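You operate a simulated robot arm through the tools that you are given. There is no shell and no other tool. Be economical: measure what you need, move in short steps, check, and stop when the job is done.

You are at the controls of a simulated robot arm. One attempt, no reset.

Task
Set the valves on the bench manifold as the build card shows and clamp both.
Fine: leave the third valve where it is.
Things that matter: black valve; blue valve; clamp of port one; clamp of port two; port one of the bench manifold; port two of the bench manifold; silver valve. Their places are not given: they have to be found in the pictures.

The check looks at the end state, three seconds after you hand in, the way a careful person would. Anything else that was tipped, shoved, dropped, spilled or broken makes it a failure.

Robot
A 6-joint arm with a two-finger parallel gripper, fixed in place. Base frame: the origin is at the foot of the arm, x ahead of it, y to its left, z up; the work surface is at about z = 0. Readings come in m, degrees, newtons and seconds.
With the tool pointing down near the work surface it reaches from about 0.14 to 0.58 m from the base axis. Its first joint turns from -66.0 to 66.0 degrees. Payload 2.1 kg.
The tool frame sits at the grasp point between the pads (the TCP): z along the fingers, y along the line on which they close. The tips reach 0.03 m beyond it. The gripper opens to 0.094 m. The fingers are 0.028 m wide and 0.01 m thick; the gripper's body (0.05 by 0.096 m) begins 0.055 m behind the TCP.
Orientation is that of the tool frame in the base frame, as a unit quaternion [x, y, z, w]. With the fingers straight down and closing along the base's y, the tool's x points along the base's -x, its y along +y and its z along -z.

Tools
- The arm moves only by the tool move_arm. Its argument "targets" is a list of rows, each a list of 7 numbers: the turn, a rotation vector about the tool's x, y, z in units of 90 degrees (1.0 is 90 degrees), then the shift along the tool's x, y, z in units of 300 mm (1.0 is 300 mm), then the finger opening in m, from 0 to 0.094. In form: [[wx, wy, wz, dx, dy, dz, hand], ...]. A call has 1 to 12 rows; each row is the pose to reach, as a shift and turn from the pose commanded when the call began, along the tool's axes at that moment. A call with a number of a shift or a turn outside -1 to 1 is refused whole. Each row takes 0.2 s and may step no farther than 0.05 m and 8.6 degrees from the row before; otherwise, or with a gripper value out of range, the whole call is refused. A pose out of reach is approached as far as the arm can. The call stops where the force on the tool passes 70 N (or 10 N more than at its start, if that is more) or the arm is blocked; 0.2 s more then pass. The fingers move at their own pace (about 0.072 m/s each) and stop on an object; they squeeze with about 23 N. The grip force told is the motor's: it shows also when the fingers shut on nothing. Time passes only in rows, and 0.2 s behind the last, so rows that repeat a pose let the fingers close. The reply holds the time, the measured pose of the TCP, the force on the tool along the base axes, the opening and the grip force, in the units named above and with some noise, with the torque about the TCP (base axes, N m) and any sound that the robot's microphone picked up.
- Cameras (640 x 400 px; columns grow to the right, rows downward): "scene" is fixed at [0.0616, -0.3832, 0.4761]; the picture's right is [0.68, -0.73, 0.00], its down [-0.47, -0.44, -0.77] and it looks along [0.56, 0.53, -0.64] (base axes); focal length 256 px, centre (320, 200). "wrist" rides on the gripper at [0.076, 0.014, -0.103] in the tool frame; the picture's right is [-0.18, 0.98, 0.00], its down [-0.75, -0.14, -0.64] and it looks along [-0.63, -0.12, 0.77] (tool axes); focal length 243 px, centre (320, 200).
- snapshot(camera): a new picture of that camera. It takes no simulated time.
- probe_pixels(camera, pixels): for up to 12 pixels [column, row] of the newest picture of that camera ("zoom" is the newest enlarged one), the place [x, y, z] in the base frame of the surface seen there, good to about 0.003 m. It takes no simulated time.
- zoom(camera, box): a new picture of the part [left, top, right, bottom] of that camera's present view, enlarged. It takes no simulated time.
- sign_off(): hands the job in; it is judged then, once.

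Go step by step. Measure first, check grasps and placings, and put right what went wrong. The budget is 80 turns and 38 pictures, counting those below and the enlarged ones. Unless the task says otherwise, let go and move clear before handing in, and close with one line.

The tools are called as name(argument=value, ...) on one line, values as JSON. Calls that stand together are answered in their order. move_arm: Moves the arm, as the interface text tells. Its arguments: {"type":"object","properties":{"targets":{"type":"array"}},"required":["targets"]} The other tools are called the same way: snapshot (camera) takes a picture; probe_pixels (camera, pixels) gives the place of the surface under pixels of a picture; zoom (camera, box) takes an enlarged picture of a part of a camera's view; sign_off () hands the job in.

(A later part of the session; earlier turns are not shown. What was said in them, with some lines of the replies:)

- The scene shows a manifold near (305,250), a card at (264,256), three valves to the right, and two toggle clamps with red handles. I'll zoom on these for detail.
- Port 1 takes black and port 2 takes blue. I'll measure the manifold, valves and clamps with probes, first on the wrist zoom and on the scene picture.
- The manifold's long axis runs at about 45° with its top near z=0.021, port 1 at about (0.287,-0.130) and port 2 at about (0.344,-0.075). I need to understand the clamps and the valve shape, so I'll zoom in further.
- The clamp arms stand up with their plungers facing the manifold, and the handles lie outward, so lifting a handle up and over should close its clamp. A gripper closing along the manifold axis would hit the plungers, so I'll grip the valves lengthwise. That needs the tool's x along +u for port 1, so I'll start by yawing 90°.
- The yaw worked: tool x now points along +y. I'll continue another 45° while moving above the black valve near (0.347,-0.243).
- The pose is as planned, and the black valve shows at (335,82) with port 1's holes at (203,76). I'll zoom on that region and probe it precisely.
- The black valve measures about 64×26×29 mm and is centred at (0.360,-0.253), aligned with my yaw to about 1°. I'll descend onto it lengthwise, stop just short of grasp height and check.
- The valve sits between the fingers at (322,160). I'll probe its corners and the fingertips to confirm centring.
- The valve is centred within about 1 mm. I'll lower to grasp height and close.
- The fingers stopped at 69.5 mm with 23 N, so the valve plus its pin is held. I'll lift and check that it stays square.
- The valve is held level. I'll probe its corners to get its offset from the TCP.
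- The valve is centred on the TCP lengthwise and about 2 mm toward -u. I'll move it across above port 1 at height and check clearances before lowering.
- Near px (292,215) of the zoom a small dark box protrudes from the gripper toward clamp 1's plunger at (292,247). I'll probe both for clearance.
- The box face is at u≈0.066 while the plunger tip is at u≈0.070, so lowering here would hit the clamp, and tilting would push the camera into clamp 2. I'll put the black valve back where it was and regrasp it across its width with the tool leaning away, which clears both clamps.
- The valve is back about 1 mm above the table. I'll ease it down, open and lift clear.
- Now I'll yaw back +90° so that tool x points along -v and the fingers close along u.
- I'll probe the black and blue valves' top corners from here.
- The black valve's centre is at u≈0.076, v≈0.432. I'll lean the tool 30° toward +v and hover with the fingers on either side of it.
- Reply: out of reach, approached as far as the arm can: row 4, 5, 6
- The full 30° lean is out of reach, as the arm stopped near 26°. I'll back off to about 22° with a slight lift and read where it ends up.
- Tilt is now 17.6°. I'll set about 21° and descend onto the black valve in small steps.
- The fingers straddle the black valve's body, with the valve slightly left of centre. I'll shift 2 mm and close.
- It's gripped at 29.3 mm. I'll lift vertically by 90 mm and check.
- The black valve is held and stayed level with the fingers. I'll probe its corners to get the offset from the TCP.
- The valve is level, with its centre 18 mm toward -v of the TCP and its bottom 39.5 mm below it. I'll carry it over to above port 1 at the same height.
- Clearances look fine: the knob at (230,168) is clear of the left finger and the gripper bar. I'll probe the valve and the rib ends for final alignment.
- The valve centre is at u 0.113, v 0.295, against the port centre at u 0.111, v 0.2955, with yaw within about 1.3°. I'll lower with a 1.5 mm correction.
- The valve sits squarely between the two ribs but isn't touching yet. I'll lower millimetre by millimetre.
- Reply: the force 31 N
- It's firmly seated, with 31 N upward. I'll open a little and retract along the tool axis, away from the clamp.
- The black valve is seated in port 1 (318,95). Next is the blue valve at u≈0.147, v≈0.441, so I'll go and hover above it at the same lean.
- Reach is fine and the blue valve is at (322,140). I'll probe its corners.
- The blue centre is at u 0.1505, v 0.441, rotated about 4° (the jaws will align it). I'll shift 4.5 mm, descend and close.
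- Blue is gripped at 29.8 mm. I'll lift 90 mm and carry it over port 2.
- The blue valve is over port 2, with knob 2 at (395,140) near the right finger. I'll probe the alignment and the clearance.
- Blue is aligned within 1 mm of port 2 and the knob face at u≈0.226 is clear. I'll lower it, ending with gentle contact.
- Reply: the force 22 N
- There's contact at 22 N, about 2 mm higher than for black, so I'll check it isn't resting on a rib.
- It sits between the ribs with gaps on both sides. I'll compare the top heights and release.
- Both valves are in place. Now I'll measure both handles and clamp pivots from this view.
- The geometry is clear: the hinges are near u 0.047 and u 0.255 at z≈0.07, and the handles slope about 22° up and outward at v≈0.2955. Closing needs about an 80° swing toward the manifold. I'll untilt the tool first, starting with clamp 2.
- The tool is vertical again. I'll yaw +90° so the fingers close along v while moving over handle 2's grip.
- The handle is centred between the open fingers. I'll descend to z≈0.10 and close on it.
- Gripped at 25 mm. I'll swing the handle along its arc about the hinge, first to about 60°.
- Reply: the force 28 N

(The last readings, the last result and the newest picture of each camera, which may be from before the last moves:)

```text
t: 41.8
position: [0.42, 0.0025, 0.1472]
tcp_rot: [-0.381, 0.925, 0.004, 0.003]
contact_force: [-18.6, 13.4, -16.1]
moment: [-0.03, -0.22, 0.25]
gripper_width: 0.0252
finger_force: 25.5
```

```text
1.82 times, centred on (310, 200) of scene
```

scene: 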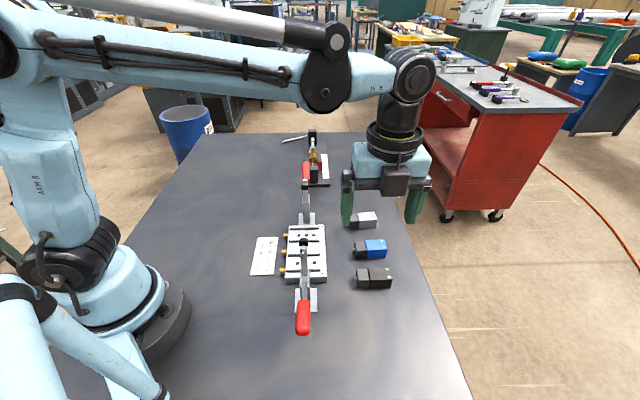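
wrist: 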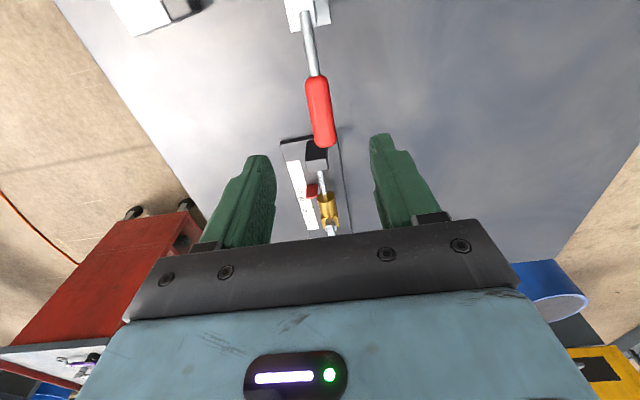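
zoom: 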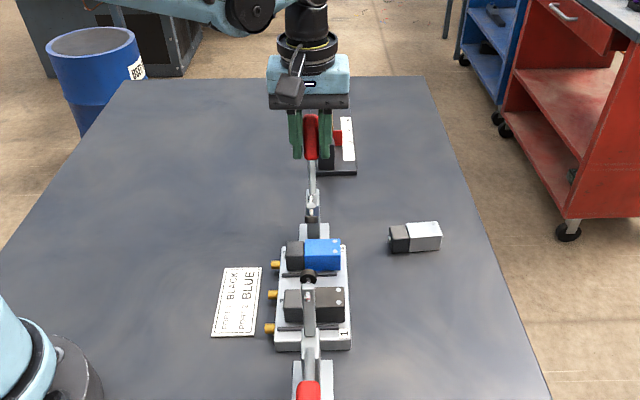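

The handle follows and the arm is lowering. There's some lateral force toward -v, so I'll shift 2 mm that way and continue the arc toward closure.

move_arm(targets=[[0, 0, 0, 0.037, 0.006, -0.018, 0.01], [0, 0, 0, 0.076, 0.007, -0.0307, 0.01], [0, 0, 0, 0.1167, 0.007, -0.0377, 0.01], [0, 0, 0, 0.1577, 0.007, -0.039, 0.01], [0, 0, 0, 0.188, 0.007, -0.0363, 0.01]])

zoom(camera="scene", box=[250, 120, 370, 300])

```text
t: 43.1
position: [0.3855, -0.0317, 0.1574]
tcp_rot: [-0.384, 0.923, 0.004, 0.016]
contact_force: [10.3, 5.7, -1.5]
moment: [-0.63, 1.24, -0.02]
gripper_width: 0.0246
finger_force: 45.2
stopped in row 5: the force on the tool passed its limit at 72 N (the readings are from after the stop); the commanded pose is now the measured one
```

```text
2.22 times, centred on (310, 210) of scene
```

zoom: 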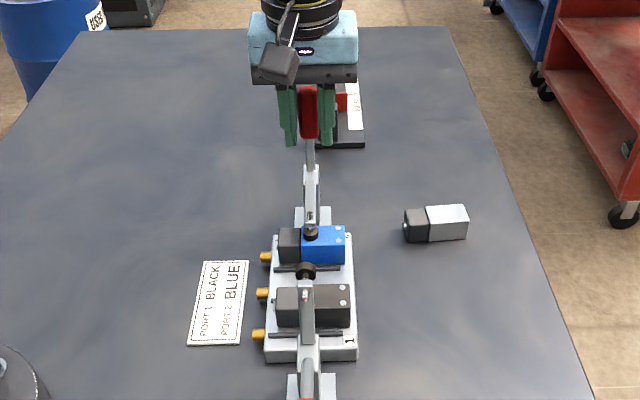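

The clamp 2 arm is down on the blue valve and the move stopped at 72 N. I'll probe to see whether the plunger is actually touching.

probe_pixels(camera="zoom", pixels=[[311, 225], [311, 236], [311, 213], [310, 195], [310, 180], [311, 155], [308, 100], [330, 240], [306, 268], [305, 130]])

```text
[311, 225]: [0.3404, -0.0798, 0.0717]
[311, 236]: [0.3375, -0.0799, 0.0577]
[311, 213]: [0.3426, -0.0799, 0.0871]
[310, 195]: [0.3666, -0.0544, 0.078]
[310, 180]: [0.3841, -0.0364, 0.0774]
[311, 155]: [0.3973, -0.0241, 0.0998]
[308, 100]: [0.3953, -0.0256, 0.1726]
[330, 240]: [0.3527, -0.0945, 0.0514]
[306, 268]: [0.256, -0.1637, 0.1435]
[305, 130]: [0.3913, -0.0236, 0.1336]
```

The handle is about vertical and the plunger has just reached the valve, but there was no click, so it may not be past centre. I'll let go, come up, and then push the handle near its tip from the outer side with closed fingers.

move_arm(targets=[[0, 0, 0, 0, 0, 0, 0.04], [0, 0, 0, 0, 0, 0, 0.055], [0, 0, 0, 0, 0, -0.1, 0.055], [0, 0, 0, 0, 0, -0.22, 0.055], [0, 0, 0, 0, 0, -0.32, 0.055], [0, 0, 0, -0.1, 0, -0.32, 0.03], [0, 0, 0, -0.2, 0, -0.32, 0.005], [0, 0, 0, -0.2, 0, -0.32, 0.0]])

snapshot(camera="wrist")

```text
t: 44.9
position: [0.4251, 0.0092, 0.2542]
tcp_rot: [-0.384, 0.923, 0.004, 0.016]
contact_force: [0.3, -0.8, 0.3]
moment: [0.02, -0.05, 0.03]
gripper_width: 0.0
finger_force: 22.9
```

```text
7 pictures are left
```

wrist: 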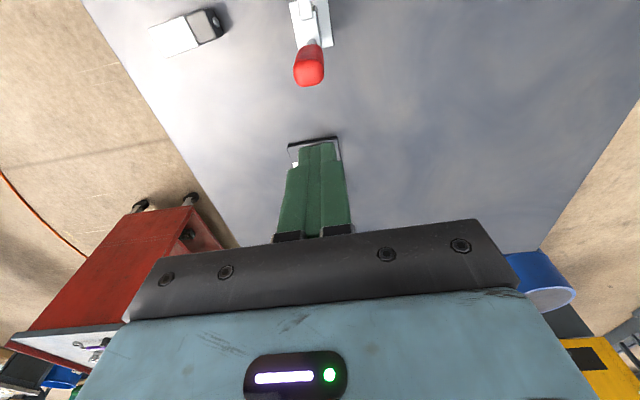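

probe_pixels(camera="wrist", pixels=[[309, 75], [310, 50], [305, 82], [312, 45], [307, 10]])

```text
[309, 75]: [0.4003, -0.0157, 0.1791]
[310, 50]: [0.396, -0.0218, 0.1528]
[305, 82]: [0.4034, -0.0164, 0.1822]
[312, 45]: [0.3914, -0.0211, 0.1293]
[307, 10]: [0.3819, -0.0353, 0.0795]
```

The handle leans about 11° outward with its tip at u≈0.27, so it hasn't passed centre. I'll drop the closed fingers beside it and push toward the manifold in small steps.

move_arm(targets=[[0, 0, 0, 0, 0, 0.12, 0], [0, 0, 0, 0, 0, 0.247, 0], [0, 0, 0, 0.05, 0, 0.247, 0], [0, 0, 0, 0.075, 0, 0.247, 0], [0, 0, 0, 0.092, 0, 0.247, 0], [0, 0, 0, 0.109, 0, 0.247, 0], [0, 0, 0, 0.126, 0, 0.247, 0], [0, 0, 0, 0.143, 0, 0.247, 0], [0, 0, 0, 0.16, 0, 0.247, 0], [0, 0, 0, 0.177, 0, 0.247, 0]])

```text
t: 46.1
position: [0.4169, -0.0019, 0.1812]
tcp_rot: [-0.388, 0.921, 0.006, 0.032]
contact_force: [12.1, 7.3, -0.2]
moment: [0.01, 0.02, -0.02]
gripper_width: 0.0
finger_force: 23.1
stopped in row 6: the force on the tool passed its limit at 78 N (the readings are from after the stop); the commanded pose is now the measured one
```

It resisted at 78 N without moving, so the handle seems to be at a hard stop with the plunger on the valve. I'll back off, rise, and look closely.

move_arm(targets=[[0, 0, 0, -0.05, 0, 0, 0], [0, 0, 0, -0.1, 0, -0.1, 0], [0, 0, 0, -0.1, 0, -0.25, 0]])

zoom(camera="scene", box=[285, 160, 345, 260])

```text
t: 46.9
position: [0.4323, 0.0189, 0.2572]
tcp_rot: [-0.388, 0.921, 0.006, 0.028]
contact_force: [-0.2, 0.1, -0.1]
moment: [-0.02, -0.02, -0.01]
gripper_width: 0.0001
finger_force: 23.0
```

```text
4.00 times, centred on (315, 210) of scene
```

zoom: 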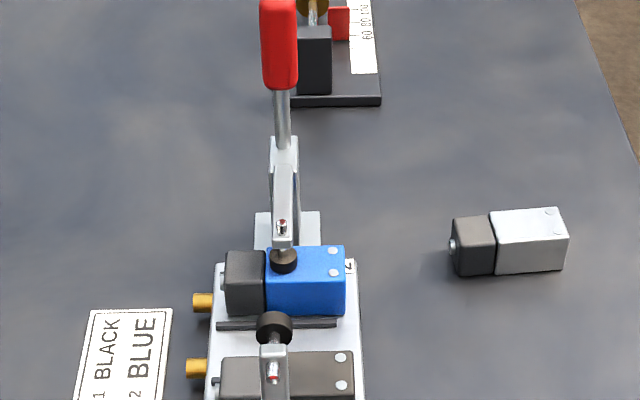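

The arm is horizontal, the handle upright and the knob resting on the blue valve. I'll probe the knob's lower edge against the valve top, and the handle.

probe_pixels(camera="zoom", pixels=[[283, 256], [283, 268], [283, 272], [283, 277], [310, 265], [278, 50], [278, 10], [278, 80], [283, 115], [284, 180], [283, 210]])

```text
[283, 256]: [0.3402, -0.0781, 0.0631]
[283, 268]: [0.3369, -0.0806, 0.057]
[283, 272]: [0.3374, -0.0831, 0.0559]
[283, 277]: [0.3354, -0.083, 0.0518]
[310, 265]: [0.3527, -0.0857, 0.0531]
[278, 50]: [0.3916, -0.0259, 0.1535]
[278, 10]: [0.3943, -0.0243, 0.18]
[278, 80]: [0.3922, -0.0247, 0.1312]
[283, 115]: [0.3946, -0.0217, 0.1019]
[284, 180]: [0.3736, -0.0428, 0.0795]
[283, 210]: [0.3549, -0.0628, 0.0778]
```

Knob bottom z≈0.052 matches the valve top and the handle is upright and holding, so clamp 2 is closed. I'll now travel at height toward handle 1.

move_arm(targets=[[0, 0.018, 0.003, 0.15, -0.01, -0.03, 0.0], [0, 0.036, 0.007, 0.31, -0.01, -0.03, 0.0], [0, 0.036, 0.007, 0.47, -0.01, -0.03, 0.02], [0, 0.036, 0.007, 0.63, -0.01, -0.03, 0.04], [0, 0.036, 0.007, 0.79, -0.01, -0.03, 0.06], [0, 0.036, 0.007, 0.95, -0.01, -0.03, 0.06]])

```text
t: 48.3
position: [0.2357, -0.1896, 0.2484]
tcp_rot: [-0.383, 0.924, -0.004, 0.002]
contact_force: [0.9, 0.6, 0.0]
moment: [0.01, 0.0, 0.01]
gripper_width: 0.06
finger_force: 0.1
```

I'll move over handle 1's grip and check reach.

move_arm(targets=[[0, 0, 0, 0.1, 0.0207, 0, 0.06], [0, 0, 0, 0.2287, 0.0207, 0, 0.06], [0, 0, 0, 0.2287, 0.0207, 0.12, 0.06]])

snapshot(camera="wrist")

```text
t: 49.1
position: [0.1822, -0.2335, 0.2125]
tcp_rot: [-0.382, 0.924, -0.005, 0.003]
contact_force: [0.6, -0.6, 1.0]
moment: [0.01, 0.03, -0.01]
gripper_width: 0.0598
finger_force: 0.0
```

```text
5 pictures are left
```

wrist: 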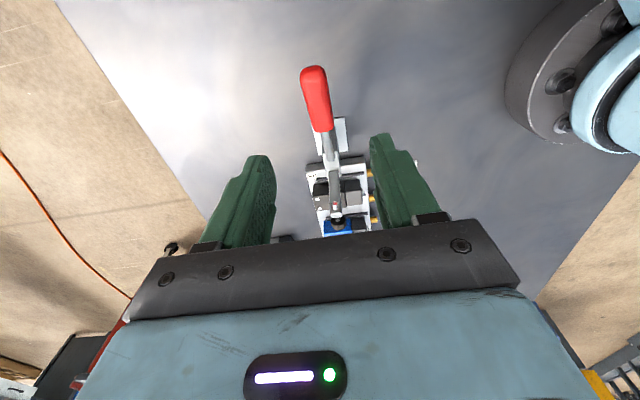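

The handle is centred between the fingers. I'll descend to z≈0.10 and close.

move_arm(targets=[[0, 0, 0, 0, 0, 0.12, 0.06], [0, 0, 0, 0, 0, 0.24, 0.06], [0, 0, 0, 0, 0, 0.33, 0.06], [0, 0, 0, 0, 0, 0.375, 0.06], [0, 0, 0, 0, 0, 0.375, 0.04], [0, 0, 0, 0, 0, 0.375, 0.02], [0, 0, 0, 0, 0, 0.375, 0.01], [0, 0, 0, 0, 0, 0.375, 0.01], [0, 0, 0, 0, 0, 0.375, 0.01]])

```text
t: 51.1
position: [0.1826, -0.234, 0.099]
tcp_rot: [-0.382, 0.924, -0.005, 0.003]
contact_force: [2.6, 1.4, -12.9]
moment: [-0.43, 0.57, 0.19]
gripper_width: 0.0251
finger_force: 44.9
```

Gripped at 25 mm with low side force. I'll swing it on the mirrored arc, first half.

move_arm(targets=[[0, 0, 0, -0.0167, 0, -0.0377, 0.01], [0, 0, 0, -0.0387, 0, -0.0723, 0.01], [0, 0, 0, -0.065, 0, -0.1037, 0.01], [0, 0, 0, -0.0953, 0, -0.1313, 0.01], [0, 0, 0, -0.1293, 0, -0.1543, 0.01]])

```text
t: 52.3
position: [0.2101, -0.2059, 0.1462]
tcp_rot: [-0.381, 0.925, -0.008, 0.004]
contact_force: [21.5, -16.5, -39.9]
moment: [-0.26, 0.9, 0.37]
gripper_width: 0.0248
finger_force: 44.6
```

The swing is going well, with some sideways and downward pull. I'll ease by 2 mm in v and 3 mm in z and continue to the stop.

move_arm(targets=[[0, 0, 0, -0.037, -0.006, -0.01, 0.01], [0, 0, 0, -0.076, -0.007, -0.0207, 0.01], [0, 0, 0, -0.1167, -0.007, -0.0277, 0.01], [0, 0, 0, -0.1577, -0.007, -0.029, 0.01], [0, 0, 0, -0.188, -0.007, -0.0263, 0.01]])

zoom(camera="scene", box=[260, 190, 360, 330])

```text
t: 53.5
position: [0.2518, -0.167, 0.1554]
tcp_rot: [-0.382, 0.924, -0.005, 0.005]
contact_force: [0.7, -0.3, 0.4]
moment: [-0.01, 0.03, 0.02]
gripper_width: 0.0099
finger_force: 0.0
```

```text
2.86 times, centred on (310, 260) of scene
```

zoom: 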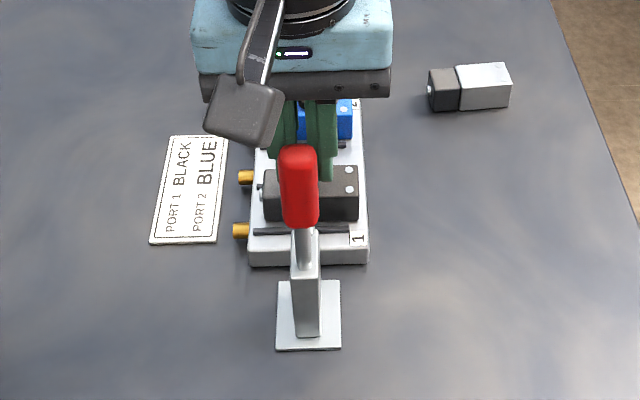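

The handle slipped from the fingers near the end and now stands on the outer side of them. I'll probe how far it has swung.

probe_pixels(camera="zoom", pixels=[[298, 155], [299, 185], [299, 220], [304, 250], [307, 270], [308, 320], [325, 160], [335, 195], [300, 200], [280, 120]])

```text
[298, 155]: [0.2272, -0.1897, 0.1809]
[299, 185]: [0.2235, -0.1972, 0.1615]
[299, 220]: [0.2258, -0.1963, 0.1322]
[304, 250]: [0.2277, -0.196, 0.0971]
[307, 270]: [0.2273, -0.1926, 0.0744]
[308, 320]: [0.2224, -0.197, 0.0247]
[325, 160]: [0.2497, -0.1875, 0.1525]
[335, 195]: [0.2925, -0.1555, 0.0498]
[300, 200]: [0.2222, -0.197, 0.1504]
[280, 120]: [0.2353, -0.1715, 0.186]
```

The handle's grip axis is at u≈0.031, which mirrors clamp 2's closed position. To be sure, I'll go up and over and push it from the outer side as I did for clamp 2.

move_arm(targets=[[0, 0, 0, 0, 0, -0.16, 0], [0, 0, 0, 0, 0, -0.32, 0], [0, 0, 0, 0.14, 0, -0.32, 0], [0, 0, 0, 0.267, 0, -0.32, 0], [0, 0, 0, 0.267, 0, -0.2, 0], [0, 0, 0, 0.267, 0, -0.085, 0], [0, 0, 0, 0.22, 0, -0.085, 0], [0, 0, 0, 0.2, 0, -0.085, 0], [0, 0, 0, 0.185, 0, -0.085, 0], [0, 0, 0, 0.17, 0, -0.085, 0], [0, 0, 0, 0.155, 0, -0.085, 0], [0, 0, 0, 0.14, 0, -0.085, 0]])

```text
t: 56.1
position: [0.2139, -0.2037, 0.181]
tcp_rot: [-0.378, 0.926, -0.013, -0.013]
contact_force: [-10.9, -10.3, 1.4]
moment: [0.02, -0.03, 0.12]
gripper_width: 0.0
finger_force: 22.8
stopped in row 12: the force on the tool passed its limit at 75 N (the readings are from after the stop); the commanded pose is now the measured one
```

Hard stop at 75 N with the fingers against the handle. I'll back off, rise clear, and inspect.

move_arm(targets=[[0, 0, 0, 0.08, 0, 0, 0], [0, 0, 0, 0.13, 0, -0.1, 0], [0, 0, 0, 0.13, 0, -0.25, 0], [0, 0, 0, 0.13, 0, -0.4, 0]])

zoom(camera="scene", box=[260, 150, 400, 310])

snapshot(camera="wrist")

```text
t: 57.1
position: [0.1874, -0.2273, 0.3028]
tcp_rot: [-0.379, 0.925, -0.011, -0.01]
contact_force: [0.9, -0.7, 0.0]
moment: [-0.03, 0.0, 0.01]
gripper_width: 0.0
finger_force: 23.6
```

```text
2.50 times, centred on (330, 230) of scene
```

zoom: 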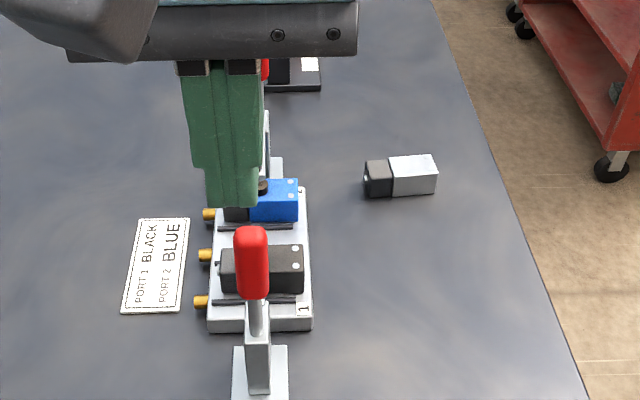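

```text
2 pictures are left
```

wrist: 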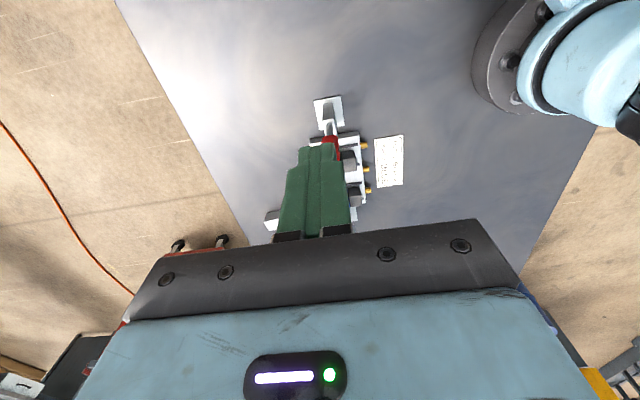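

Clamp 1's plunger is hidden behind its handle from the scene camera. I'll reposition to see it from above and to the side with the wrist camera.

move_arm(targets=[[0, 0, 0, 0, -0.145, 0, 0], [0, 0, 0, 0, -0.29, 0, 0], [0, 0, 0, -0.13, -0.29, 0.05, 0], [0, 0, 0, -0.26, -0.29, 0.1, 0], [0, 0, 0, -0.37, -0.29, 0.15, 0], [0, 0, 0, -0.427, -0.29, 0.17, 0]])

snapshot(camera="wrist")

```text
t: 58.5
position: [0.3396, -0.2022, 0.2476]
tcp_rot: [-0.379, 0.925, -0.01, -0.01]
contact_force: [0.0, -0.4, 0.0]
moment: [-0.01, -0.02, 0.02]
gripper_width: 0.0002
finger_force: 23.5
```

```text
1 pictures are left
```

wrist: 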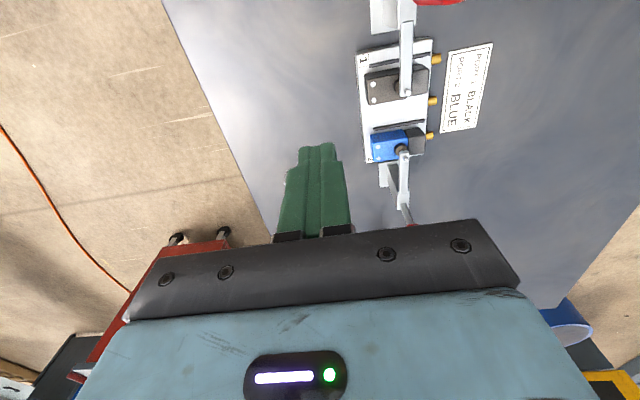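

Both arms lie over their valves (knobs near (403,92) and (402,152)). I'll probe arm and knob heights on both clamps.

probe_pixels(camera="wrist", pixels=[[406, 35], [406, 55], [405, 75], [405, 90], [399, 90], [380, 90], [402, 148], [399, 153], [403, 170], [404, 185], [385, 148], [440, 3]])

```text
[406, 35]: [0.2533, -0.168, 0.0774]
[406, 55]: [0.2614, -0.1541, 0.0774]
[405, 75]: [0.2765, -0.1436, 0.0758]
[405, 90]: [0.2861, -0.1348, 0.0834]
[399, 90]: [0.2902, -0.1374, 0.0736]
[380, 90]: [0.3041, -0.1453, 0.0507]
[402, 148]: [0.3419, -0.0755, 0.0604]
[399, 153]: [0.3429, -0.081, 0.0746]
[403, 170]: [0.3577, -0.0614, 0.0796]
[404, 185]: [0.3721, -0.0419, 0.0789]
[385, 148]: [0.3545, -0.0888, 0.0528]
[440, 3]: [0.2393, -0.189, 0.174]
```

Both clamp arms are level (z about 0.077 and 0.079) with their plungers on the valves. Both handles are upright and the silver valve is untouched, and the gripper is empty and clear, so I'm handing in.

sign_off()

```text
The job is handed in.
```

The black valve is in port one and the blue valve in port two, both are clamped, and the silver valve was left where it was; I heard no latch click, but each handle held against a push of at least 75 N.
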